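You operate a simulated robot arm through the tools that you are given. There is no shell and no other tool. Be economical: measure what you need, move in short steps, check, and stop when the job is done.

You run a simulated robot arm. Do the job below in one go: nothing can be reset, and whatever is moved stays where it is left.

Task
Put things in order on the worktop. At the end: the blue sponge stands where the bread roll stood; the grey shampoo refill bottle is on the teal game box (marked "FARASHIB PUZZLE"); the clear glass stands where the grey shampoo refill bottle stood; the bread roll from the worktop stands where the clear glass stood; the cream jug stands where the blue sponge stood; whatever was shut is shut again. Leave all else as you found it, and nothing knocked over.
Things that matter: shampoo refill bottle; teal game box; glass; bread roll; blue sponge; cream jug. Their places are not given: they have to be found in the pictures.

The check looks at the end state, three seconds after you hand in, the way a careful person would. Anything else that was tipped, shoved, dropped, spilled or broken makes it a failure.

Robot
A 7-joint arm with a two-finger parallel gripper, fixed in place. Base frame: the origin is at the foot of the arm, x ahead of it, y to its left, z up; the work surface is at about z = 90. Units: cm, rad, N and s.
With the tool pointing down near the work surface it reaches from about 30 to 68 cm from the base axis. Its first joint turns from -1.152 to 1.152 rad. Payload 1.57 kg.
Tool frame: the origin (TCP) lies between the finger pads and is the grasp point; the fingertips stand 3 cm ahead of it; z points along the fingers, y is the line along which they close. Largest opening 11 cm; finger width 2.4, thickness 1.2; the body of the gripper, 4.8 by 11.2 cm, starts 7.8 cm behind the TCP.
Orientation is that of the tool frame in the base frame, as a unit quaternion [x, y, z, w]. With the fingers straight down and closing along the base's y, the tool's x points along the base's -x, its y along +y and its z along -z.

Tools
- The arm moves only by the tool nudge_tool. Its argument "rows" is a list of rows, each a list of 6 numbers: the shift along the tool's x, y, z in cm, then the turn, a rotation vector about the tool's x, y, z in rad. In form: [[x, y, z, rx, ry, rz], ...]. A call has 1 to 8 rows; each row shifts and turns the commanded pose from where the row before left it, along the tool's axes as they then stand. "gripper" is the gripper command, from -1 (fully open) to 1 (shut), values between in proportion, set as the call begins (left out, the last holds). Rows are played at 5 a second. More than 5 cm and 0.15 rad between two rows, or a gripper value outside its range, and nothing of the call is played. Where a pose cannot be reached the arm comes as near as it can. A force on the tool above 40 N (or 10 N above the force at the start of the call, whichever is more), or a blocked arm, ends the call early, and 0.2 s more pass. Each finger travels about 10.8 cm/s and halts on what it meets, pressing with about 42 N; the grip force reading is that of the motor and also rises with nothing between the fingers. The clock runs only during rows and for 0.2 s after the last one: add rows that do not move to give the fingers time. The reply holds the time, the measured pose of the TCP, the force on the tool along the base axes, the opening and the grip force, in the units named above and with some noise.
- Cameras (640 x 400 px; columns grow to the right, rows downward): "scene" is fixed at [17.6, -39.89, 140.89]; the picture's right is [0.63, -0.78, 0.00], its down [-0.47, -0.38, -0.80] and it looks along [0.62, 0.50, -0.60] (base axes); focal length 214 px, centre (320, 200). "wrist" rides on the gripper at [-3.6, 0, -8] in the tool frame; the picture's right is [0.00, -1.00, 0.00], its down [0.97, 0.00, -0.24] and it looks along [0.24, 0.00, 0.97] (tool axes); focal length 218 px, centre (320, 200).
- camera(camera): a new picture of that camera. The clock stands still meanwhile.
- pixel_to_xyz(camera, pixels): there is no depth. For up to 12 entries [column, row, z] of the newest picture of that camera ("zoom" is the newest enlarged one), the place [x, y] in the base frame at which the ray of that pixel passes the height z, good to about 0.2 cm, but the place of the scene camera against the robot may be out by one fixed shift of up to 1.8 cm in any direction. The clock stands still meanwhile.
- inspect(camera, box): a new picture of the part [left, top, right, bottom] of that camera's present view, enlarged. The clock stands still meanwhile.
- finish_job(): hands the job in; it is judged then, once.

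Go step by step. Measure first, check grasps and placings, and put right what went wrong. The budget is 80 turns and 46 pictures, counting those below and the enlarged ones. Unless the task says otherwise, let go and move clear before handing in, and close with one line.

The tools are called as name(argument=value, ...) on one line, values as JSON. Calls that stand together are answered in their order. nudge_tool: Moves the arm, as the interface text tells. Its arguments: {"type":"object","properties":{"rows":{"type":"array","items":{"type":"array","items":{"type":"number"}}},"gripper":{"type":"number"}},"required":["rows"]} The other tools are called the same way: camera (camera) takes a picture; pixel_to_xyz (camera, pixels) gives the place at which the rays of pixels pass given heights; inspect (camera, box) takes an enlarged picture of a part of a camera's view; finish_job () hands the job in.

At the start:

```text
clock: 0.0
position: [43.97, 1.32, 126.83]
tcp_rot: [0.0, 1.0, 0.0, 0.0]
wrist_force: [-0.1, -0.6, 0.9]
finger_gap: 11.03
grasp_force: 0.1
```

scene: 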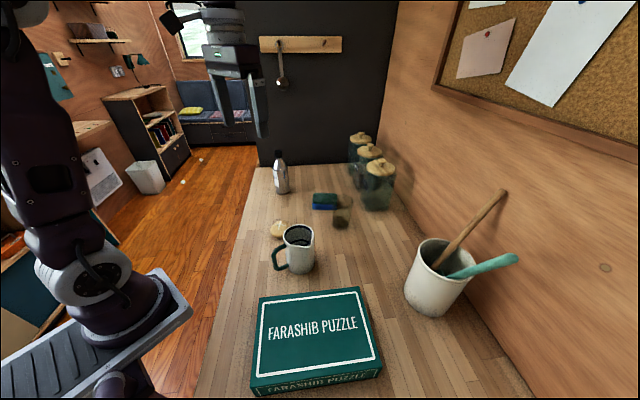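
wrist: 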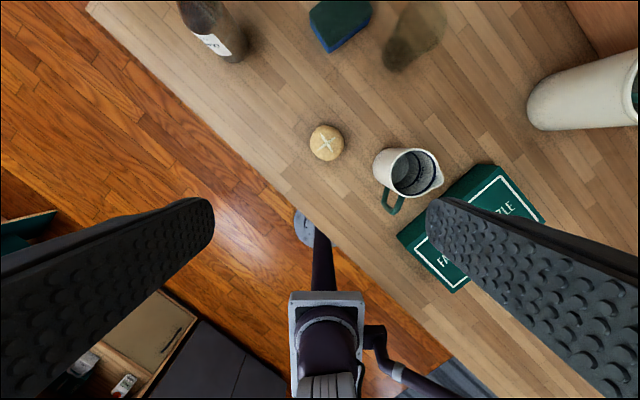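

I can see the bottle (280,172), sponge (325,201), glass (342,215), roll (278,228), jug (297,250) and game box (315,340) in the scene picture. I'll enlarge both views for a closer look.

inspect(camera="scene", box=[230, 120, 430, 290])

pixel_to_xyz(camera="wrist", pixels=[[325, 143, 90], [325, 143, 92], [340, 25, 90], [405, 60, 90], [410, 175, 90], [235, 55, 90], [397, 238, 90], [545, 220, 94], [455, 293, 90], [490, 165, 94]])

pixel_to_xyz(camera="scene", pixels=[[282, 192, 90], [278, 235, 90], [325, 209, 90], [341, 226, 90], [299, 271, 90], [252, 390, 90], [380, 378, 90], [360, 288, 94], [259, 298, 94]])

```text
2.35 times, centred on (330, 205) of scene
```

zoom: 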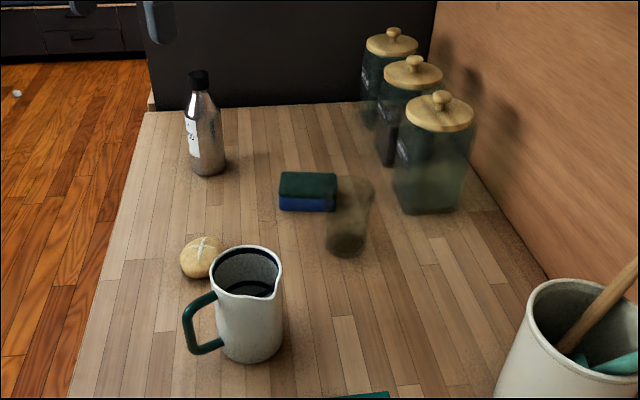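

```text
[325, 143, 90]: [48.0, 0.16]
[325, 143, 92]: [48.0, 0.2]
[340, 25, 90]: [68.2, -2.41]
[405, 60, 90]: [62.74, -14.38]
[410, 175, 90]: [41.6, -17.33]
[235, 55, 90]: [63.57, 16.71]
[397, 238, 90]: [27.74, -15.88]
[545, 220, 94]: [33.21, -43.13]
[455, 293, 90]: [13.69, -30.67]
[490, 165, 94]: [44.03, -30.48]
```

```text
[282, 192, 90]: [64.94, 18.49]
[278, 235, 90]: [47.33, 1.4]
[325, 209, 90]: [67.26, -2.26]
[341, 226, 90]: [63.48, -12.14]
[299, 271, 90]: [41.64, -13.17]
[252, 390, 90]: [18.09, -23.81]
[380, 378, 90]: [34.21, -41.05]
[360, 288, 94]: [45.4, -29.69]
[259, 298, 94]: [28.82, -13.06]
```

All the places are within reach. I'll go to the bottle first and look at it more closely from above.

nudge_tool(rows=[[-3.2, 3, 0, 0, 0, 0], [-3.2, 3, 0, 0, 0, 0], [-3.2, 3, 0, 0, 0, 0], [-3.2, 3, 0, 0, 0, 0], [-1.2, 3, 0, 0, 0, 0], [0, 0, 0, 0, 0, 0]], gripper=-1)

camera(camera="wrist")

```text
clock: 1.4
position: [53.22, 10.78, 126.76]
tcp_rot: [0.0, 1.0, 0.001, 0.001]
wrist_force: [0.8, -1.1, -0.2]
finger_gap: 11.03
grasp_force: 0.1
out of reach, approached as far as the arm can: row 3, 4, 5
```

```text
42 pictures are left
```

wrist: 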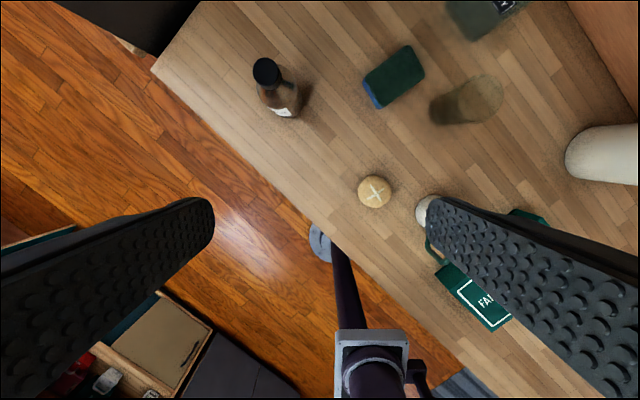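

The arm reaches less far at this height (z=126), so I'll work lower. I'll enlarge the view and measure the bottle at cap (266,68) and base (285,112), plus the other items.

inspect(camera="wrist", box=[230, 20, 550, 220])

pixel_to_xyz(camera="wrist", pixels=[[266, 70, 105], [266, 70, 107], [266, 70, 109], [266, 70, 111], [286, 117, 90], [374, 191, 92], [365, 78, 94], [405, 45, 94], [425, 73, 94], [376, 107, 94], [448, 111, 90], [480, 92, 99]])

```text
2.00 times, centred on (390, 120) of wrist
```

zoom: 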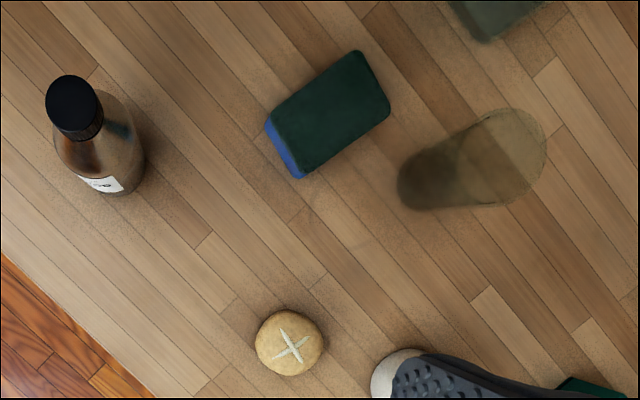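

```text
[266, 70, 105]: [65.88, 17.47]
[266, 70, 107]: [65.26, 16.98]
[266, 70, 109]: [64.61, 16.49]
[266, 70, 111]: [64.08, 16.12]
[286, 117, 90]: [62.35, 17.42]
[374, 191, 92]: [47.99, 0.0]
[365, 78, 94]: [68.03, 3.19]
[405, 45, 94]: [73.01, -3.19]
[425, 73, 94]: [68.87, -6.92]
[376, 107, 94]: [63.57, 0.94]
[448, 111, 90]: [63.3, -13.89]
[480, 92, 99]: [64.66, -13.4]
```

The cap ray and the scene ray agree on a bottle at about (64.8,16.6), roughly 18 cm tall. I'll grasp it from the side with the tool tilted about 0.8 rad outward, so I'll turn the tool first.

nudge_tool(rows=[[0, 0, 0, 0, 0, -0.125], [0, 0, 0, 0, 0, -0.125], [0, 0, 0, 0, -0.15, 0], [0, 0, 0, 0, -0.15, 0], [0, 0, 0, 0, -0.15, 0], [0, 0, 0, 0, -0.15, 0], [0, 0, 0, 0, -0.15, 0], [0, 0, 0, 0, -0.05, 0]])

```text
clock: 3.2
position: [53.5, 10.53, 126.66]
tcp_rot: [-0.114, 0.914, 0.048, 0.387]
wrist_force: [-0.6, -0.3, 0.7]
finger_gap: 11.01
grasp_force: 0.1
```

The tilt and yaw are as I commanded. Next I'll lower toward the pre-grasp pose and take a look.

nudge_tool(rows=[[2.89, 0.61, 2.95, 0, 0, 0], [2.89, 0.61, 2.95, 0, 0, 0], [2.89, 0.61, 2.95, 0, 0, 0], [2.89, 0.61, 2.95, 0, 0, 0], [2.89, 0.61, 2.95, 0, 0, 0], [0, 0, 0, 0, 0, 0]])

camera(camera="wrist")

```text
clock: 4.6
position: [53.15, 13.59, 106.27]
tcp_rot: [-0.115, 0.914, 0.049, 0.387]
wrist_force: [0.7, -0.9, 0.1]
finger_gap: 11.0
grasp_force: 0.1
out of reach, approached as far as the arm can: row 3
```

```text
40 pictures are left
```

wrist: 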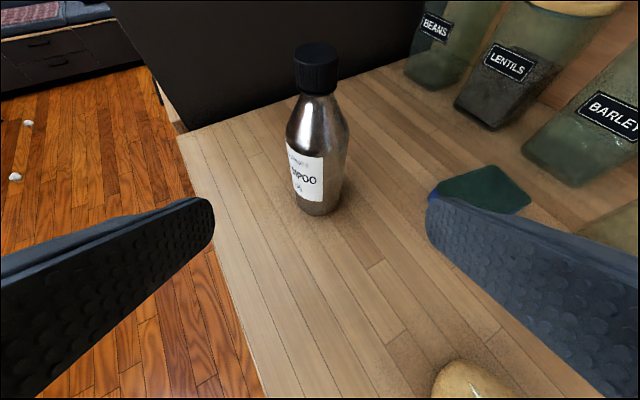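

The bottle is centred at column ~318, with its base edge near row 216. I'll measure the base place and height.

pixel_to_xyz(camera="wrist", pixels=[[319, 216, 90], [297, 203, 90], [340, 206, 90], [317, 200, 90], [317, 60, 108], [317, 60, 109], [318, 128, 102], [288, 145, 101], [348, 145, 101]])

```text
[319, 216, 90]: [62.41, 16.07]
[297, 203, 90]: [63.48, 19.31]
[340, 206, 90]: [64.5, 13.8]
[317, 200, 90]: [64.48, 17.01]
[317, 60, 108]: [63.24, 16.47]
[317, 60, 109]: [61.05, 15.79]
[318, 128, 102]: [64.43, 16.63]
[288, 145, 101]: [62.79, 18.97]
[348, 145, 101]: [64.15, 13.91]
```

The bottle's base centre is about (64.9,16.7) with radius ~2.8. I'll lower to z 97.5 and slide forward around it.

nudge_tool(rows=[[3.155, 0, 3.067, 0, 0, 0], [3.155, 0, 3.067, 0, 0, 0], [-2.82, 0.04, 2.9, 0, 0, 0], [-2.82, 0.04, 2.9, 0, 0, 0], [-2.82, 0.04, 2.9, 0, 0, 0], [0, 0, 0, 0, 0, 0]])

camera(camera="wrist")

```text
clock: 6.0
position: [64.74, 16.94, 97.46]
tcp_rot: [-0.114, 0.914, 0.048, 0.386]
wrist_force: [0.0, 0.2, -0.9]
finger_gap: 11.01
grasp_force: 0.0
```

```text
39 pictures are left
```

wrist: 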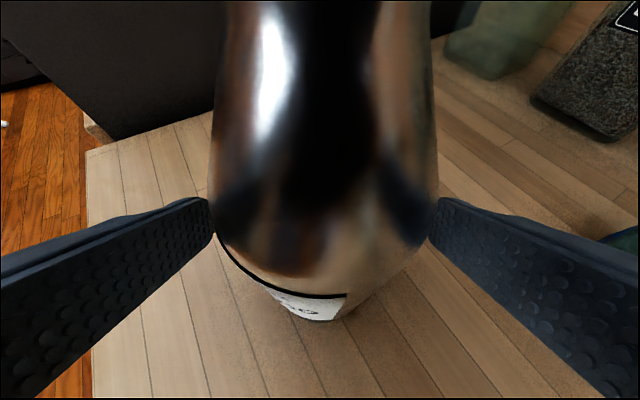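

The bottle sits between the fingers, nearly centred, so I'll close.

nudge_tool(rows=[[0, 0, 0, 0, 0, 0], [0, 0, 0, 0, 0, 0], [0, 0, 0, 0, 0, 0], [0, 0, 0, 0, 0, 0]], gripper=1)

```text
clock: 7.0
position: [64.71, 16.82, 97.38]
tcp_rot: [-0.114, 0.914, 0.048, 0.386]
wrist_force: [1.9, -1.0, 0.0]
finger_gap: 5.65
grasp_force: 41.8
```

The grip holds at a 5.65 gap. I'll lift, then draw back and up.

nudge_tool(rows=[[-1.6, 0, -1.57, 0, 0, 0], [-1.6, 0, -1.57, 0, 0, 0], [0.46, 0, -4.78, 0, 0, 0], [0.46, 0, -4.78, 0, 0, 0], [0.46, 0, -4.78, 0, 0, 0], [0.46, 0, -4.78, 0, 0, 0], [0, 0, 0, 0, 0, 0]])

camera(camera="scene")

```text
clock: 8.6
position: [49.94, 13.33, 113.69]
tcp_rot: [-0.115, 0.914, 0.049, 0.386]
wrist_force: [-0.6, -0.2, -3.0]
finger_gap: 5.67
grasp_force: 41.7
```

```text
38 pictures are left
```

scene: 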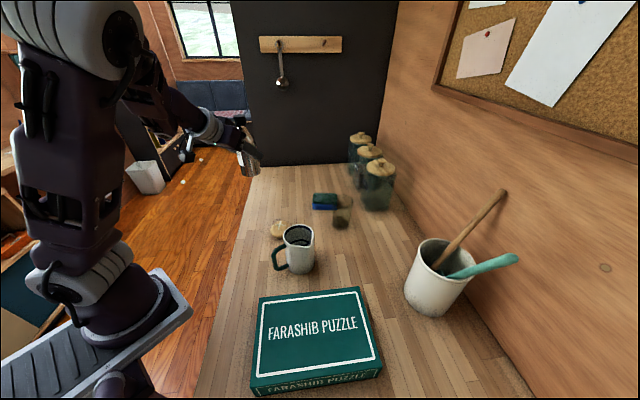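

The bottle is held clear of everything. I'll swing around toward the game box in an arc at this height.

nudge_tool(rows=[[0.42, -4.51, -0.43, 0.0626, 0, 0.0608], [0.42, -4.47, -0.43, 0.0626, 0, 0.0608], [0.42, -4.44, -0.43, 0.0626, 0, 0.0608], [0.42, -4.4, -0.43, 0.0626, 0, 0.0608], [0.42, -4.37, -0.43, 0.0626, 0, 0.0608], [0.42, -4.33, -0.43, 0.0626, 0, 0.0608], [0.42, -4.3, -0.43, 0.0626, 0, 0.0608], [0.42, -4.26, -0.43, 0.0626, 0, 0.0608]])

nudge_tool(rows=[[0.42, -4.23, -0.43, 0.0626, 0, 0.0608], [0.42, -4.19, -0.43, 0.0626, 0, 0.0608], [0.42, -4.16, -0.43, 0.0626, 0, 0.0608], [0, 0, 0, 0, 0, 0]])

camera(camera="scene")

camera(camera="wrist")

```text
clock: 10.4
position: [47.88, -12.25, 113.83]
tcp_rot: [0.205, 0.898, -0.087, 0.379]
wrist_force: [-0.1, 0.4, -3.4]
finger_gap: 5.64
grasp_force: 42.1
out of reach, approached as far as the arm can: row 6, 7, 8
```

```text
clock: 11.4
position: [46.12, -11.31, 113.14]
tcp_rot: [0.301, 0.871, -0.126, 0.366]
wrist_force: [0.1, -0.8, -2.1]
finger_gap: 5.65
grasp_force: 41.6
out of reach, approached as far as the arm can: row 1, 2, 3
```

```text
37 pictures are left
```

scene: 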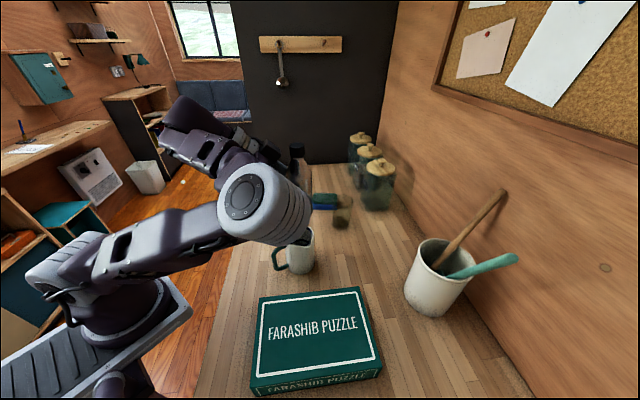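

```text
36 pictures are left
```

wrist: 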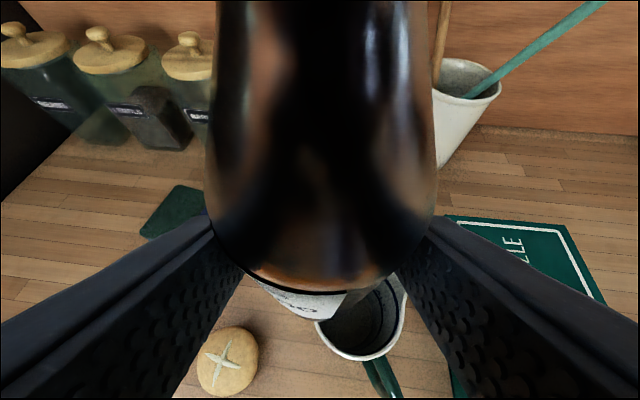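

The elbow has swung out to the right and the first joint seems to be at its limit, with the TCP stopped at (46.1,-11.3). The bottle is safe, so I'll turn the yaw back and then bring the tool upright to free the elbow.

nudge_tool(rows=[[0, 1, 0, -0.0717, 0, -0.0697], [0, 1, 0, -0.0717, 0, -0.0697], [0, 1, 0, -0.0717, 0, -0.0697], [0, 1, 0, -0.0717, 0, -0.0697], [0, 1, 0, -0.0717, 0, -0.0697], [0, 1, 0, -0.0717, 0, -0.0697], [0, 1, 0, -0.0717, 0, -0.0697], [0, 0, 0, 0, 0, 0]])

nudge_tool(rows=[[0, 0, -1, 0, 0.13, 0], [0, 0, -1, 0, 0.13, 0], [0, 0, -1, 0, 0.13, 0], [0, 0, -1, 0, 0.13, 0], [0, 0, -1, 0, 0.13, 0], [0, 0, -1, 0, 0.13, 0], [0, 0, 0, 0, 0, 0]])

camera(camera="scene")

```text
clock: 13.2
position: [49.45, -5.13, 113.24]
tcp_rot: [0.004, 0.921, -0.003, 0.389]
wrist_force: [0.4, 0.6, -3.0]
finger_gap: 5.63
grasp_force: 41.9
out of reach, approached as far as the arm can: row 3
```

```text
clock: 14.8
position: [46.66, -5.18, 118.5]
tcp_rot: [0.005, 1.0, 0.0, 0.009]
wrist_force: [0.4, -0.3, -3.7]
finger_gap: 5.63
grasp_force: 42.3
```

```text
35 pictures are left
```

scene: 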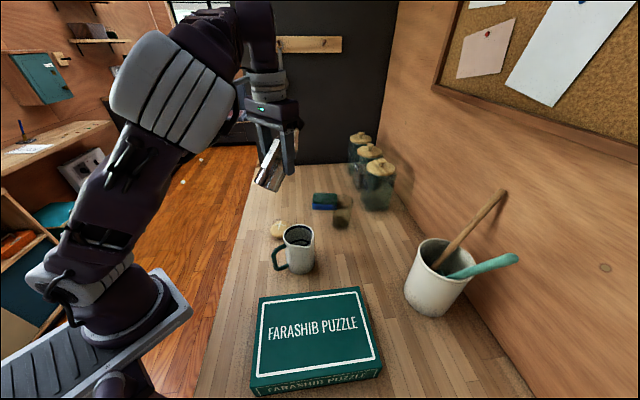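

The elbow is up again. I'll swing to the box with the tool upright and re-tilt there.

nudge_tool(rows=[[0.7, -4.65, 0, 0, 0, 0.117], [0.65, -4.65, 0, 0, 0, 0.117], [0.6, -4.65, 0, 0, 0, 0.117], [0.55, -4.65, 0, 0, 0, 0.117], [0.5, -4.65, 0, 0, 0, 0.117], [0.45, -4.65, 0, 0, 0, 0.117], [0, 0, 0, 0, 0, 0]])

camera(camera="scene")

```text
clock: 16.4
position: [47.74, -21.02, 121.22]
tcp_rot: [0.307, 0.952, 0.002, 0.009]
wrist_force: [0.3, 0.5, -2.5]
finger_gap: 5.6
grasp_force: 42.2
out of reach, approached as far as the arm can: row 2, 3, 4, 5, 6
```

```text
34 pictures are left
```

scene: 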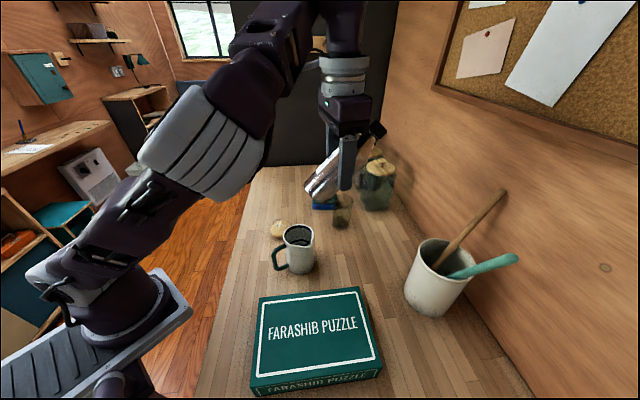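

The arm stopped at (47.7,-21.0). It looks like the first joint is near its limit with the elbow out to the right, so I'll try small translations only toward the box, without further yaw.

nudge_tool(rows=[[0.5, -1.9, 0.4, 0, 0, 0], [0.5, -1.9, 0.4, 0, 0, 0], [0.5, -1.9, 0.4, 0, 0, 0], [0.5, -1.9, 0.4, 0, 0, 0], [0.5, -1.9, 0, 0, 0, 0], [0, 0, 0, 0, 0, 0]])

```text
clock: 17.8
position: [47.67, -22.15, 121.79]
tcp_rot: [0.32, 0.947, 0.002, 0.009]
wrist_force: [-0.3, -0.9, -2.4]
finger_gap: 5.62
grasp_force: 41.8
out of reach, approached as far as the arm can: row 1, 2, 3, 4, 5
```

It's still blocked. I'll turn the yaw back toward 0 in place, since the wrist yaw may be what forces the elbow out, and then translate.

nudge_tool(rows=[[0, 0, 0, 0, 0, -0.13], [0, 0, 0, 0, 0, -0.13], [0, 0, 0, 0, 0, -0.13], [0, 0, 0, 0, 0, -0.13], [0, 0, 0, 0, 0, -0.13], [0, 0, 0, 0, 0, 0]])

nudge_tool(rows=[[3, -1, 0, 0, 0, 0], [3, -1, 0, 0, 0, 0], [2, -3, 0, 0, 0, 0], [1, -3, 0, 0, 0, 0], [0, 0, 0, 0, 0, 0]])

camera(camera="scene")

```text
clock: 19.2
position: [47.69, -22.04, 121.83]
tcp_rot: [0.001, 1.0, 0.0, 0.009]
wrist_force: [1.3, 0.1, -3.0]
finger_gap: 5.65
grasp_force: 41.5
```

```text
clock: 20.4
position: [46.72, -25.62, 121.99]
tcp_rot: [0.001, 1.0, -0.001, 0.011]
wrist_force: [-0.5, -0.2, -3.5]
finger_gap: 5.62
grasp_force: 41.9
out of reach, approached as far as the arm can: row 1, 2, 3
```

```text
33 pictures are left
```

scene: 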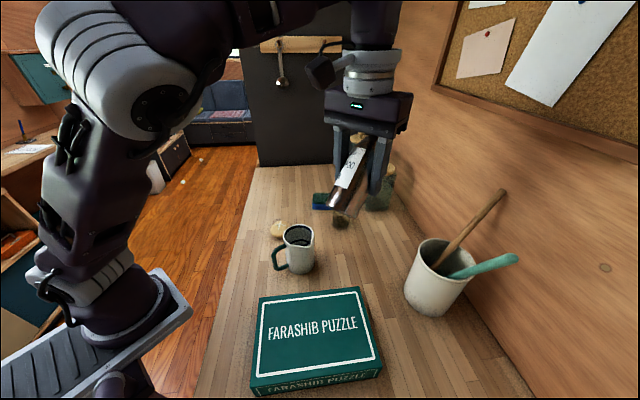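

Turning the yaw back brought the elbow up again, so yaw to the right is what pushes it out. I'll keep yaw at 0 and move down, inward and to the right.

nudge_tool(rows=[[0, 0, 2.5, 0, 0, 0], [0, 0, 2.5, 0, 0, 0], [1.5, -1, 0, 0, 0, 0], [1.5, -1, 0, 0, 0, 0], [1.5, -1, 0, 0, 0, 0], [1.5, -1, 0, 0, 0, 0], [1.5, -1, 0, 0, 0, 0], [0, 0, 0, 0, 0, 0]])

```text
clock: 22.2
position: [38.9, -30.55, 116.81]
tcp_rot: [0.001, 1.0, 0.0, 0.009]
wrist_force: [0.3, -0.6, -3.0]
finger_gap: 5.62
grasp_force: 41.9
```

That worked: it's at (38.9,-30.6,116.8). I'll re-tilt so the bottle stands upright.

nudge_tool(rows=[[0, 0, 0, 0, -0.13, 0], [0, 0, 0, 0, -0.13, 0], [0, 0, 0, 0, -0.13, 0], [0, 0, 0, 0, -0.13, 0], [0, 0, 0, 0, -0.13, 0], [0, 0, 0, 0, -0.125, 0], [0, 0, 0, 0, 0, 0]])

camera(camera="scene")

```text
clock: 23.8
position: [38.94, -30.56, 116.77]
tcp_rot: [0.002, 0.922, -0.001, 0.388]
wrist_force: [-0.3, -0.6, -2.7]
finger_gap: 5.65
grasp_force: 42.0
```

```text
32 pictures are left
```

scene: 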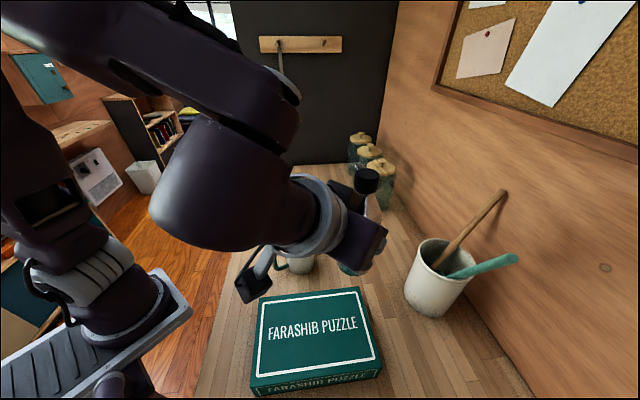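

The bottle is upright and reachable. I'll lower it over the box at about (36,-30), stopping just above the top.

nudge_tool(rows=[[3.14, 0.12, 2.0, 0, 0, 0], [3.14, 0.12, 2.0, 0, 0, 0], [3.14, 0.12, 2.0, 0, 0, 0], [3.14, 0.12, 2.0, 0, 0, 0], [0, 0, 0, 0, 0, 0]])

camera(camera="scene")

camera(camera="wrist")

```text
clock: 25.0
position: [35.7, -30.37, 102.39]
tcp_rot: [0.001, 0.921, -0.001, 0.389]
wrist_force: [11.2, -1.9, 36.6]
finger_gap: 5.6
grasp_force: 42.0
```

```text
31 pictures are left
```

scene: 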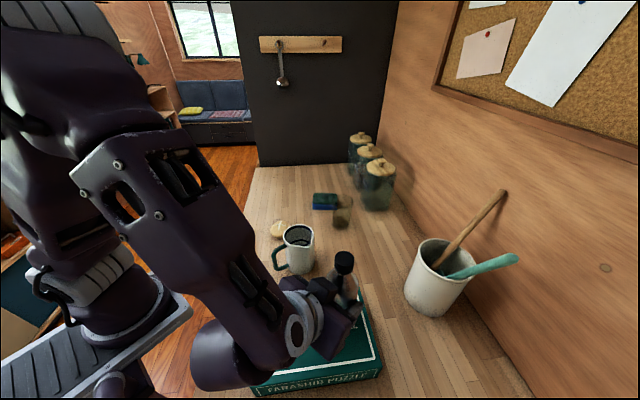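

```text
30 pictures are left
```

wrist: 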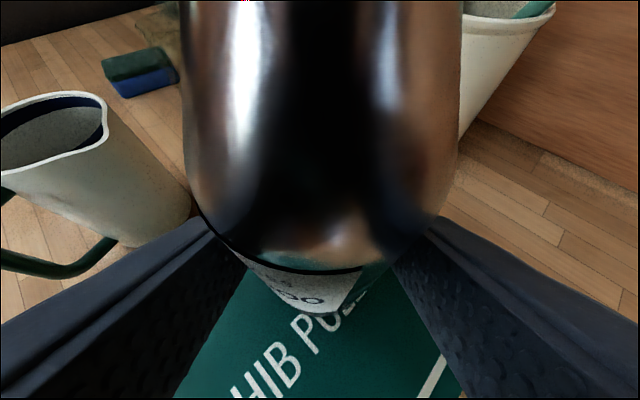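

The bottle is touching the box top (36.6 N upward). I'll raise slightly in small steps to relieve the force before letting go.

nudge_tool(rows=[[-0.18, 0, -0.17, 0, 0, 0], [0, 0, 0, 0, 0, 0]])

```text
clock: 25.6
position: [35.51, -30.41, 102.44]
tcp_rot: [0.002, 0.923, -0.001, 0.385]
wrist_force: [1.3, -1.6, 2.7]
finger_gap: 5.56
grasp_force: 41.8
```

The force is down to ~3 N, so the bottle rests on the box. I'll open partly and retreat along the tool axis.

nudge_tool(rows=[[0, 0, 0, 0, 0, 0], [0, 0, 0, 0, 0, 0], [0, 0, -1.5, 0, 0, 0], [0, 0, -3, 0, 0, 0], [0, 0, -4, 0, 0, 0], [0, 0, -4, 0, 0, 0], [0, 0, 0, 0, 0, 0]], gripper=-0.5)

camera(camera="wrist")

```text
clock: 27.1
position: [27.73, -29.91, 111.87]
tcp_rot: [-0.001, 0.92, 0.003, 0.392]
wrist_force: [14.7, 3.4, 13.2]
finger_gap: 8.25
grasp_force: 0.1
stopped in row 7: the force on the tool passed its limit (the readings are from after the stop); the commanded pose is now the measured one
```

```text
29 pictures are left
```

wrist: 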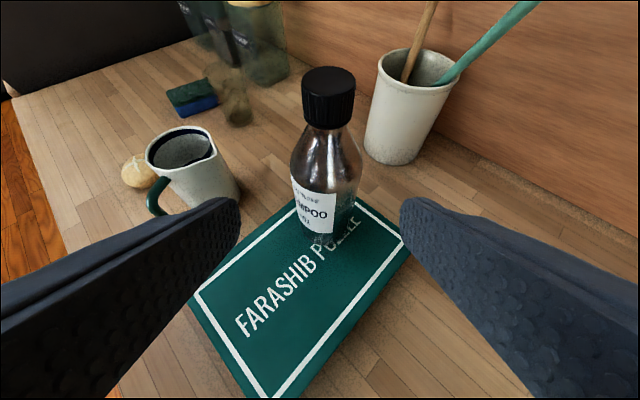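

The bottle stands on the box near (320,200). The force reading came from folding the arm too far, so I'll ease forward 1 cm, then go up and left.

nudge_tool(rows=[[0, 0, 1, 0, 0, 0], [-2.5, 2, -2.4, 0, 0, 0], [-2.5, 2, -2.4, 0, 0, 0], [-2.5, 3, -2.4, 0, 0, 0], [0, 4, 0, 0, 0, 0], [0, 4, 0, 0, 0, 0], [0, 0, 0, 0, 0, 0]])

```text
clock: 28.7
position: [27.99, -15.12, 121.41]
tcp_rot: [-0.001, 0.92, 0.003, 0.391]
wrist_force: [0.9, 0.1, 0.1]
finger_gap: 8.25
grasp_force: 0.0
```

Next is the glass, near (63.4,-13.7). I'll move over there and reduce the tilt to about 0.35 rad, keeping above the jug.

nudge_tool(rows=[[-2.79, 0, 2.87, 0, 0, 0], [-2.79, 0, 2.87, 0, 0, 0], [-2.79, 0, 2.87, 0, 0.15, 0], [-3.18, 0, 2.42, 0, 0.15, 0], [-3.51, 0, 1.92, 0, 0.15, 0], [-3.5, 0.5, 1.3, 0, 0, 0], [0, 0, 0, 0, 0, 0]], gripper=-1)

camera(camera="wrist")

```text
clock: 30.3
position: [51.73, -14.61, 121.41]
tcp_rot: [-0.001, 0.984, 0.003, 0.177]
wrist_force: [-0.7, -0.9, -0.4]
finger_gap: 11.0
grasp_force: 0.0
```

```text
28 pictures are left
```

wrist: 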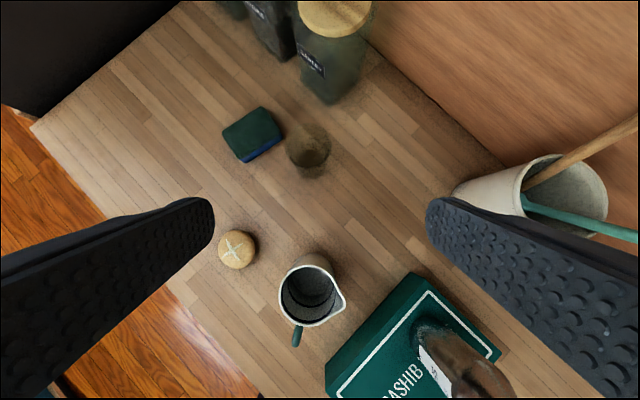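

The whole worktop is in view. I'll enlarge and measure the glass, sponge, roll and jug.

inspect(camera="wrist", box=[200, 90, 360, 190])

inspect(camera="wrist", box=[200, 200, 408, 355])

pixel_to_xyz(camera="wrist", pixels=[[308, 172, 90], [309, 142, 100], [288, 150, 100], [330, 150, 100], [309, 124, 100], [222, 131, 94], [264, 108, 94], [282, 129, 94], [243, 156, 94], [284, 138, 90], [246, 163, 90], [237, 252, 92]])

```text
4.00 times, centred on (280, 140) of wrist
```

zoom: 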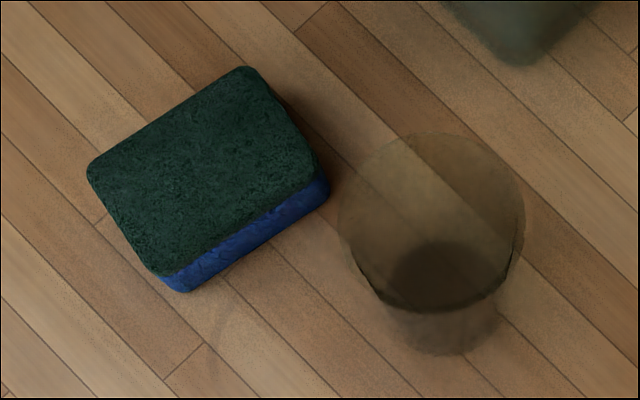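

```text
2.58 times, centred on (304, 278) of wrist
```

zoom: 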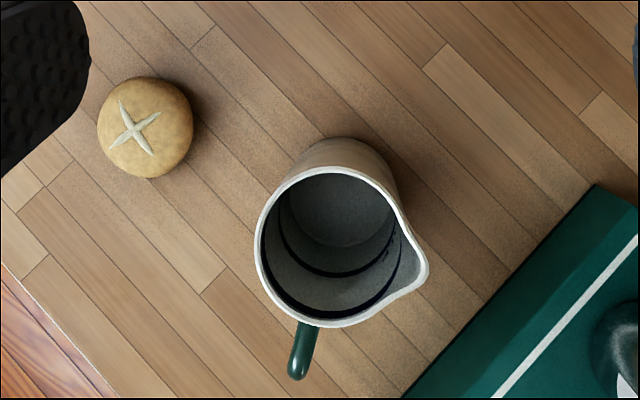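

```text
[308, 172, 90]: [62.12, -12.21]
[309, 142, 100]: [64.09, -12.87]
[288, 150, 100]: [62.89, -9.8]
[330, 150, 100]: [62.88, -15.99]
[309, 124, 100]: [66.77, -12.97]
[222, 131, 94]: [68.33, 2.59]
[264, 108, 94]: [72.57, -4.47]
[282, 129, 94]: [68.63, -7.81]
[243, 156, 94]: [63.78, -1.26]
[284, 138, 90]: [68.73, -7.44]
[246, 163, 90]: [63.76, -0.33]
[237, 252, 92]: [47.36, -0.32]
```

The glass centre comes out at about (63.6,-12.8), with a rim ~7 cm wide near z=100. I'll go to just above it and check.

nudge_tool(rows=[[-1.085, 0.36, 3.9, 0, 0, 0], [-1.085, 0.36, 3.9, 0, 0, 0], [-1.085, 0.36, 3.9, 0, 0, 0], [-1.085, 0.36, 3.9, 0, 0, 0], [-1.085, 0.36, 3.9, 0, 0, 0], [0, 0, 0, 0, 0, 0]])

camera(camera="wrist")

```text
clock: 31.7
position: [63.48, -12.29, 105.29]
tcp_rot: [-0.002, 0.984, 0.003, 0.176]
wrist_force: [-0.8, 0.5, 0.0]
finger_gap: 10.99
grasp_force: 0.1
```

```text
25 pictures are left
```

wrist: 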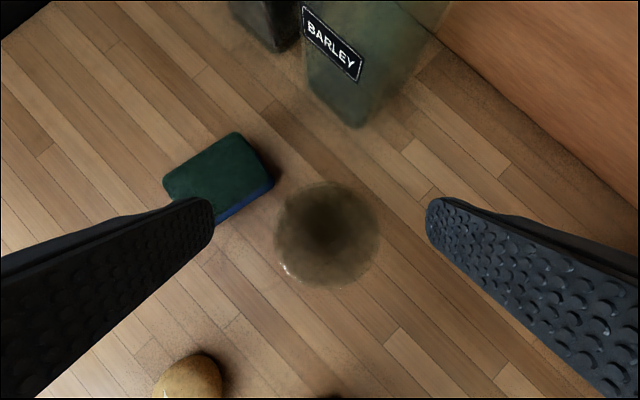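

The glass is seen from almost straight above, with its rim centre near (327,234). I'll measure that and recheck the sponge.

pixel_to_xyz(camera="wrist", pixels=[[327, 234, 100], [273, 234, 100], [382, 234, 100], [327, 282, 100], [325, 228, 90], [163, 182, 93], [236, 132, 93], [273, 183, 93], [216, 222, 93], [274, 190, 90]])

```text
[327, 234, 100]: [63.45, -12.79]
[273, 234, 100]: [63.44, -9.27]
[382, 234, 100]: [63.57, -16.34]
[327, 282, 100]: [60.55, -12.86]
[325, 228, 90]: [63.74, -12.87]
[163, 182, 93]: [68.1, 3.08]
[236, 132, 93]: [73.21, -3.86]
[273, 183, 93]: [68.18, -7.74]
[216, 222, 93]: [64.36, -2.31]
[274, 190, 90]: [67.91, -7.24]
```

The glass centre is (63.6,-12.8) and its rim is ~7.1 wide. I'll narrow the opening to about 9.3 to stay clear of the sponge and lower around it.

nudge_tool(rows=[[0, -0.5, 0, 0, 0, 0], [0.8, 0, 2.3, 0, 0, 0], [0.85, 0, 2.3, 0, 0, 0], [0.85, 0, 2.3, 0, 0, 0], [0.85, 0, 2.3, 0, 0, 0], [0, 0, 0, 0, 0, 0]], gripper=-0.7)

nudge_tool(rows=[[0, 0, 0, 0, 0, 0], [0, 0, 0, 0, 0, 0], [0, 0, 0, 0, 0, 0]], gripper=1)

camera(camera="wrist")

```text
clock: 33.1
position: [64.02, -13.1, 95.59]
tcp_rot: [-0.001, 0.984, 0.002, 0.176]
wrist_force: [0.3, 0.5, -0.1]
finger_gap: 9.34
grasp_force: 0.1
```

```text
clock: 33.9
position: [63.96, -13.12, 95.62]
tcp_rot: [-0.001, 0.984, 0.003, 0.176]
wrist_force: [1.6, 0.3, 0.3]
finger_gap: 6.65
grasp_force: 41.8
```

```text
24 pictures are left
```

wrist: 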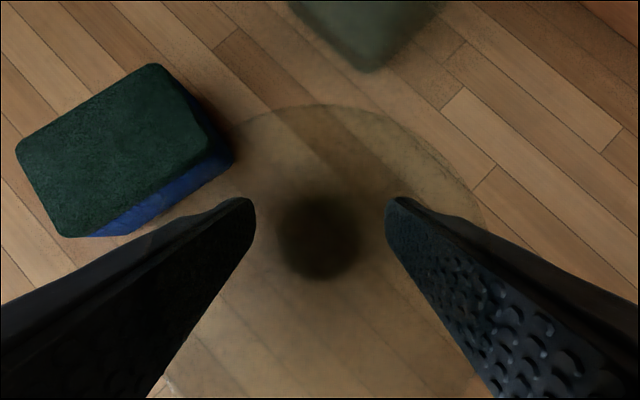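

The glass is gripped with a 6.65 gap. I'll lift 7 cm and carry it left over the low sponge.

nudge_tool(rows=[[-1.22, 0, -3.28, 0, 0, 0], [-1.22, 0, -3.28, 0, 0, 0], [0, 4, 0, 0, 0, 0], [0, 4.5, 0, 0, 0, 0], [0, 4.5, 0, 0, 0, 0], [0, 4.5, 0, 0, 0, 0], [0, 0, 0, 0, 0, 0]])

camera(camera="scene")

```text
clock: 35.5
position: [64.04, 4.77, 102.21]
tcp_rot: [-0.001, 0.984, 0.003, 0.176]
wrist_force: [-0.3, -0.3, -1.6]
finger_gap: 6.62
grasp_force: 42.1
```

```text
23 pictures are left
```

scene: 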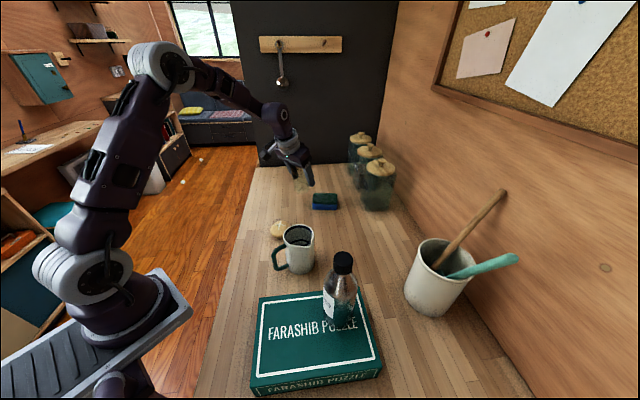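

The glass is carried cleanly and the sponge is untouched. I'll move on to (65.2,16.75) and lower.

nudge_tool(rows=[[-0.365, 4, 0.136, 0, 0, 0], [-0.365, 4, 0.136, 0, 0, 0], [-0.365, 4, 0.136, 0, 0, 0], [0, 0, 0, 0, 0, 0], [0.733, 0, 1.97, 0, 0, 0], [0.733, 0, 1.97, 0, 0, 0], [0.7, 0, 1.8, 0, 0, 0], [0, 0, 0, 0, 0, 0]])

```text
clock: 37.3
position: [65.03, 16.59, 96.29]
tcp_rot: [-0.001, 0.984, 0.003, 0.176]
wrist_force: [-0.4, 0.7, -1.9]
finger_gap: 6.62
grasp_force: 41.8
```

Still hanging freely, about 0.7 cm above its resting height. I'll lower in small steps.

nudge_tool(rows=[[0, 0.15, 0.25, 0, 0, 0], [0.2, 0, 0.25, 0, 0, 0], [0, 0, 0.1, 0, 0, 0], [0, 0, 0, 0, 0, 0]])

```text
clock: 38.3
position: [64.99, 16.72, 95.6]
tcp_rot: [-0.001, 0.984, 0.003, 0.176]
wrist_force: [-0.4, -0.2, -1.3]
finger_gap: 6.62
grasp_force: 41.6
```

nudge_tool(rows=[[0.05, 0, 0.12, 0, 0, 0], [0, 0, 0, 0, 0, 0]])

```text
clock: 38.9
position: [64.82, 16.71, 95.58]
tcp_rot: [-0.001, 0.984, 0.003, 0.176]
wrist_force: [-0.8, -0.5, -1.5]
finger_gap: 6.62
grasp_force: 41.5
```

nudge_tool(rows=[[0.05, 0, 0.14, 0, 0, 0], [0.05, 0, 0.14, 0, 0, 0], [0, 0, 0, 0, 0, 0]])

```text
clock: 39.7
position: [64.87, 16.97, 95.47]
tcp_rot: [-0.002, 0.984, 0.004, 0.179]
wrist_force: [-4.7, 2.8, 26.4]
finger_gap: 6.62
grasp_force: 42.0
```

The glass now touches the surface (26 N). I'll ease off and release, then rise straight up.

nudge_tool(rows=[[-0.04, 0, -0.12, 0, 0, 0], [0, 0, 0, 0, 0, 0]])

nudge_tool(rows=[[0, 0, 0, 0, 0, 0], [0, 0, 0, 0, 0, 0], [-0.7, 0, -1.87, 0, 0, 0], [-1.2, 0, -3.28, 0, 0, 0], [-1.2, 0, -3.28, 0, 0, 0], [2, 0, -3, 0, 0, 0], [3, 0, -2.5, 0, 0, 0], [0, 0, 0, 0, 0, 0]], gripper=-0.8)

camera(camera="wrist")

```text
clock: 40.3
position: [64.81, 16.82, 95.47]
tcp_rot: [-0.001, 0.984, 0.002, 0.176]
wrist_force: [2.1, 3.1, 14.2]
finger_gap: 6.58
grasp_force: 42.1
```

```text
clock: 42.1
position: [58.09, 16.95, 107.54]
tcp_rot: [-0.001, 0.984, 0.003, 0.176]
wrist_force: [0.1, 0.3, -1.0]
finger_gap: 9.89
grasp_force: 0.2
```

```text
22 pictures are left
```

wrist: 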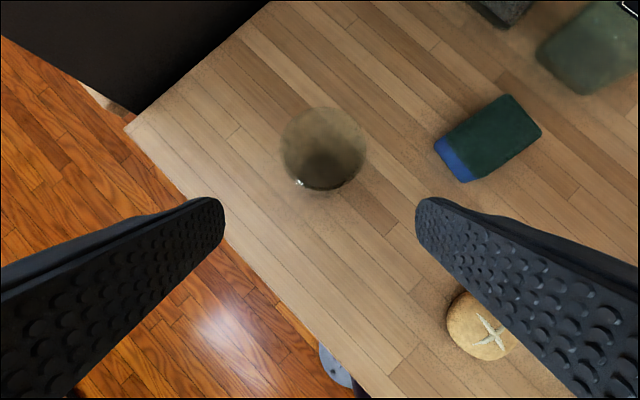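

The glass stands upright at pixel (323,150). I'll check its place and measure the roll and sponge.

pixel_to_xyz(camera="wrist", pixels=[[323, 150, 100], [324, 163, 90], [478, 325, 92], [447, 320, 91.5], [505, 348, 91.5], [434, 143, 92], [508, 95, 93], [541, 130, 93], [463, 181, 90]])

```text
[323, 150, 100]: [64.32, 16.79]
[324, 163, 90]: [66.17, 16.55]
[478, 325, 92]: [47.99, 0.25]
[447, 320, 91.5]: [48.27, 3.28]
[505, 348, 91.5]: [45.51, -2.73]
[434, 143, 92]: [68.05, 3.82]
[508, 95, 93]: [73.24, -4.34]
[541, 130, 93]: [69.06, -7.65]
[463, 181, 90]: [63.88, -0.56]
```

The glass is at about (64.7,16.7), as wanted, and the roll is at (47.9,0.1). I'll go above the roll and lower.

nudge_tool(rows=[[2.16, -3.37, -0.06, 0, 0, 0], [2.16, -3.37, -0.06, 0, 0, 0], [2.16, -3.37, -0.06, 0, 0, 0], [2.16, -3.37, -0.06, 0, 0, 0], [2.16, -3.37, -0.06, 0, 0, 0], [1.2, 0, 3.2, 0, 0, 0], [0, 0, 0, 0, 0, 0]], gripper=-1)

camera(camera="wrist")

```text
clock: 43.7
position: [48.14, -0.26, 101.18]
tcp_rot: [-0.001, 0.984, 0.003, 0.177]
wrist_force: [-0.4, 0.9, 0.4]
finger_gap: 10.98
grasp_force: 0.1
```

```text
21 pictures are left
```

wrist: 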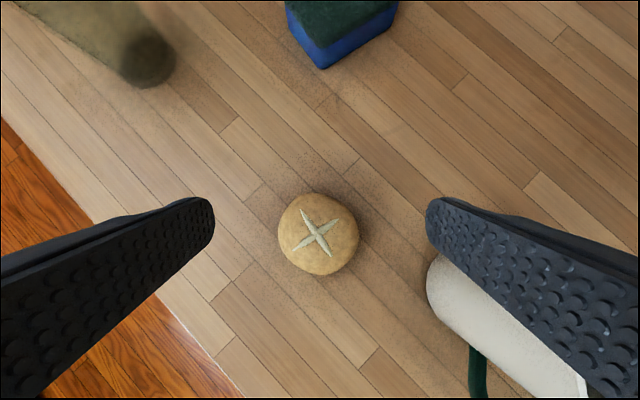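

The roll is centred between the fingers at (319,235). I'll measure its exact offset and the jug's near edge to be safe.

pixel_to_xyz(camera="wrist", pixels=[[319, 235, 91.5], [278, 235, 91.5], [359, 235, 91.5], [428, 270, 92], [428, 270, 97], [440, 255, 90], [466, 345, 100]])

```text
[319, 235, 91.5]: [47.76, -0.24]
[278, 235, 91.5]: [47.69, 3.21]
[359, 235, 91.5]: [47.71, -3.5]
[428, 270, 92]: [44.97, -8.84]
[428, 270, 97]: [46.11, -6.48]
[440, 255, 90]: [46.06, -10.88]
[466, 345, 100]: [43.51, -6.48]
```

The roll is at (47.75,-0.2), ~6.5 cm across, and the jug's edge is around y=-9. I'll narrow the opening to ~9.3, lower and close.

nudge_tool(rows=[[0.3, 0, 0, 0, 0, 0], [0, 0, 0, 0, 0, 0], [1.31, 0, 3.5, 0, 0, 0], [1.31, 0, 3.5, 0, 0, 0], [0, 0, 0, 0, 0, 0]], gripper=-0.7)

nudge_tool(rows=[[0, 0, 0, 0, 0, 0], [0, 0, 0, 0, 0, 0], [0, 0, 0, 0, 0, 0]], gripper=1)

```text
clock: 44.9
position: [47.62, -0.23, 93.46]
tcp_rot: [-0.001, 0.984, 0.001, 0.176]
wrist_force: [0.0, 0.1, 0.4]
finger_gap: 9.34
grasp_force: 0.0
```

```text
clock: 45.7
position: [47.63, -0.22, 93.45]
tcp_rot: [-0.002, 0.984, 0.003, 0.176]
wrist_force: [0.1, -0.4, 0.1]
finger_gap: 6.32
grasp_force: 42.0
```

The roll is gripped (gap 6.32). I'll lift it and carry it to the glass's old place.

nudge_tool(rows=[[-1.15, 0, -3.09, 0, 0, 0], [-1.15, 0, -3.09, 0, 0, 0], [-2.98, -2.52, 1.11, 0, 0, 0], [-2.98, -2.52, 1.11, 0, 0, 0], [-2.98, -2.52, 1.11, 0, 0, 0], [-2.98, -2.52, 1.11, 0, 0, 0], [-2.98, -2.52, 1.11, 0, 0, 0], [0, 0, 0, 0, 0, 0]])

camera(camera="wrist")

```text
clock: 47.5
position: [63.6, -12.94, 99.8]
tcp_rot: [-0.002, 0.984, 0.003, 0.176]
wrist_force: [0.3, -0.3, -0.6]
finger_gap: 6.3
grasp_force: 42.1
```

```text
20 pictures are left
```

wrist: 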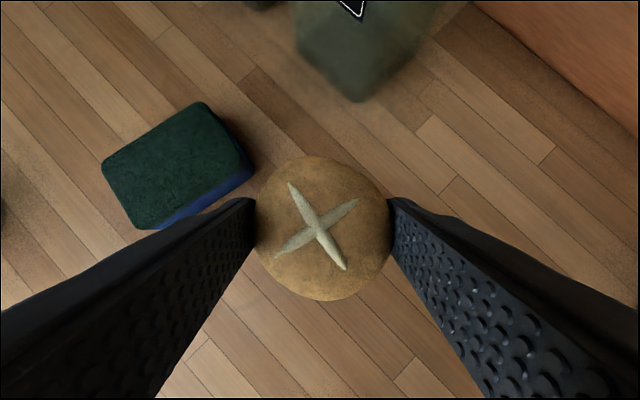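

The roll is held above the target. I'll lower it to just above contact.

nudge_tool(rows=[[0.7, 0.1, 1.87, 0, 0, 0], [0.7, 0, 1.87, 0, 0, 0], [0.7, 0, 1.87, 0, 0, 0], [0, 0, 0, 0, 0, 0]])

nudge_tool(rows=[[0.09, 0, 0.23, 0, 0, 0], [0, 0, 0, 0, 0, 0]])

```text
clock: 48.5
position: [63.62, -12.86, 94.1]
tcp_rot: [-0.001, 0.984, 0.003, 0.176]
wrist_force: [-0.3, 0.8, -0.7]
finger_gap: 6.28
grasp_force: 41.9
```

```text
clock: 49.1
position: [63.55, -12.87, 93.77]
tcp_rot: [-0.002, 0.984, 0.002, 0.176]
wrist_force: [0.1, 0.0, -0.4]
finger_gap: 6.28
grasp_force: 42.4
```

nudge_tool(rows=[[0.08, 0, 0.22, 0, 0, 0], [0.03, 0, 0.07, 0, 0, 0], [0, 0, 0, 0, 0, 0]])

```text
clock: 49.9
position: [63.68, -12.79, 93.45]
tcp_rot: [-0.001, 0.984, 0.003, 0.178]
wrist_force: [-2.4, -1.0, 11.8]
finger_gap: 6.26
grasp_force: 42.7
```

The roll is down (12 N). I'll release, rise, and then move toward the sponge while turning left so the fingers close along its long side.

nudge_tool(rows=[[0, 0, 0, 0, 0, 0], [0, 0, 0, 0, 0, 0], [-0.5, 0, -1.4, 0, 0, 0], [-1.22, 0, -3.28, 0, 0, 0], [-1.22, 0, -3.28, 0, 0, 0], [-0.7, 0, -1.87, 0, 0, 0], [0, 0, 0, 0, 0, 0]], gripper=-0.6)

nudge_tool(rows=[[0, 2.6, 0, -0.0524, 0, -0.1405], [0, 2.6, 0, -0.0524, 0, -0.1405], [0, 2.6, 0, -0.0524, 0, -0.1405], [0, 2.6, 0, -0.0524, 0, -0.1405], [0, 0, 0, 0, 0, 0]], gripper=-1)

camera(camera="wrist")

```text
clock: 51.5
position: [63.7, -12.68, 103.88]
tcp_rot: [-0.001, 0.984, 0.003, 0.176]
wrist_force: [-0.6, 0.0, 0.0]
finger_gap: 8.8
grasp_force: 0.0
```

```text
clock: 52.7
position: [61.46, -2.67, 104.09]
tcp_rot: [-0.293, 0.94, 0.055, 0.17]
wrist_force: [0.4, -0.1, 0.3]
finger_gap: 11.01
grasp_force: 0.0
```

```text
19 pictures are left
```

wrist: 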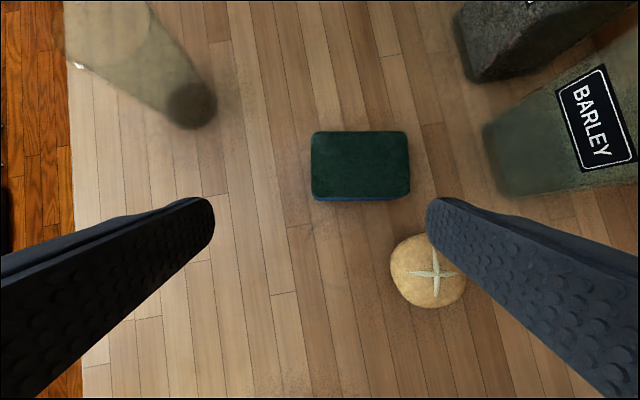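

The sponge is nicely aligned with the fingers, centred at (360,163). I'll measure its place in detail.

pixel_to_xyz(camera="wrist", pixels=[[312, 133, 93], [407, 131, 93], [410, 192, 93], [313, 197, 93], [360, 164, 93], [316, 202, 90], [408, 197, 90], [428, 271, 92], [426, 235, 92], [500, 196, 90], [391, 271, 92]])

```text
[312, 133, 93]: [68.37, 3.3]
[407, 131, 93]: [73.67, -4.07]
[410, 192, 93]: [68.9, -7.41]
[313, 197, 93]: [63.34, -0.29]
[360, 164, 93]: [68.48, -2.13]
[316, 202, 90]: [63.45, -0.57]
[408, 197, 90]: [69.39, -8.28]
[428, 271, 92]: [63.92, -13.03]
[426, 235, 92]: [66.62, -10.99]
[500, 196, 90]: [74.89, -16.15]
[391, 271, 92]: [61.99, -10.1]
```

The sponge is 9.0 x 5.8 with its centre at (68.5,-2.1). I'll move over it and lower in stages.

nudge_tool(rows=[[-1.48, -1.75, 3.75, 0, 0, 0], [-1.48, -1.75, 3.75, 0, 0, 0], [0, 0, 0, 0, 0, 0]])

camera(camera="wrist")

```text
clock: 53.5
position: [67.62, -2.27, 97.86]
tcp_rot: [-0.293, 0.939, 0.056, 0.169]
wrist_force: [0.1, 0.3, -0.3]
finger_gap: 10.99
grasp_force: 0.1
```

```text
18 pictures are left
```

wrist: 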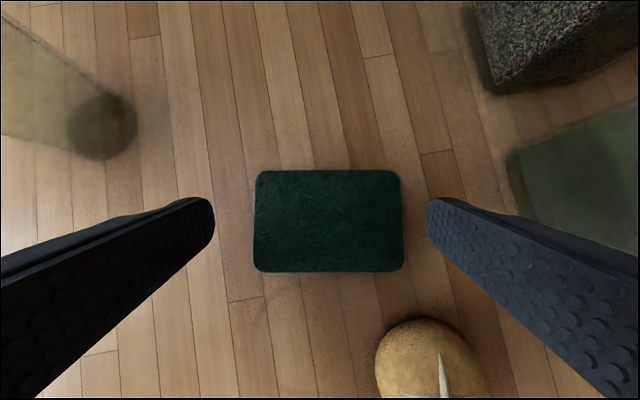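

The sponge spans columns 253–403, so it's about 0.5 cm right of centre. I'll correct, lower and close.

nudge_tool(rows=[[0, -0.45, 0, 0, 0, 0], [0.76, 0, 2.03, 0, 0, 0], [0.76, 0, 2.03, 0, 0, 0], [0, 0, 0, 0, 0, 0]])

nudge_tool(rows=[[0, 0, 0, 0, 0, 0], [0, 0, 0, 0, 0, 0], [0, 0, 0, 0, 0, 0]], gripper=1)

camera(camera="wrist")

```text
clock: 54.5
position: [68.02, -2.79, 93.49]
tcp_rot: [-0.291, 0.94, 0.055, 0.169]
wrist_force: [0.4, 0.9, -0.7]
finger_gap: 10.98
grasp_force: 0.1
```

```text
clock: 55.3
position: [67.98, -2.74, 93.55]
tcp_rot: [-0.292, 0.94, 0.055, 0.169]
wrist_force: [1.0, -0.3, -0.4]
finger_gap: 8.81
grasp_force: 41.8
```

```text
17 pictures are left
```

wrist: 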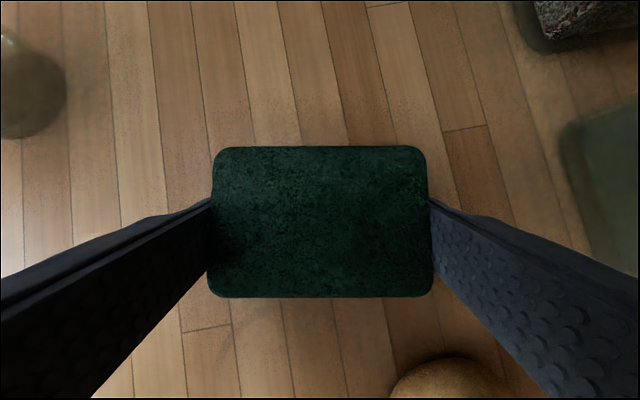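

The sponge is gripped with an 8.81 gap. I'll measure where its centre lies relative to the TCP, for placing later.

pixel_to_xyz(camera="wrist", pixels=[[320, 222, 93], [322, 147, 93], [322, 297, 93]])

nudge_tool(rows=[[-1.22, 0, -3.28, 0, 0, 0], [-1.22, 0, -3.28, 0, 0, 0], [0, 0, 0, 0, 0, 0]])

```text
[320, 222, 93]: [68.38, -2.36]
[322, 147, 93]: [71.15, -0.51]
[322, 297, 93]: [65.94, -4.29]
```

```text
clock: 56.1
position: [68.02, -2.92, 100.82]
tcp_rot: [-0.291, 0.94, 0.056, 0.169]
wrist_force: [-0.3, -0.9, -0.9]
finger_gap: 8.83
grasp_force: 42.1
```

The offset is (+0.4,+0.4). I'll carry the sponge to the roll's old place at (47.8,-0.1) and lower it.

nudge_tool(rows=[[2.94, 2.74, -1.1, 0, 0, 0], [2.94, 2.74, -1.1, 0, 0, 0], [2.94, 2.74, -1.1, 0, 0, 0], [2.94, 2.74, -1.1, 0, 0, 0], [2.94, 2.74, -1.1, 0, 0, 0], [1.2, 0, 3.2, 0, 0, 0], [0, 0, 0, 0, 0, 0]])

camera(camera="wrist")

```text
clock: 57.7
position: [47.06, -0.65, 97.23]
tcp_rot: [-0.292, 0.94, 0.055, 0.169]
wrist_force: [-0.6, 0.6, 0.2]
finger_gap: 8.83
grasp_force: 42.4
```

```text
16 pictures are left
```

wrist: 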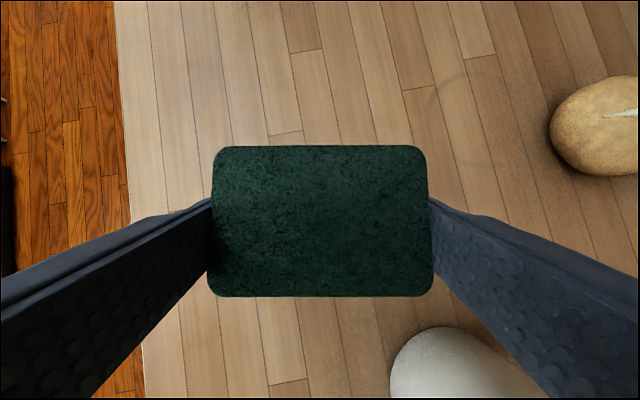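

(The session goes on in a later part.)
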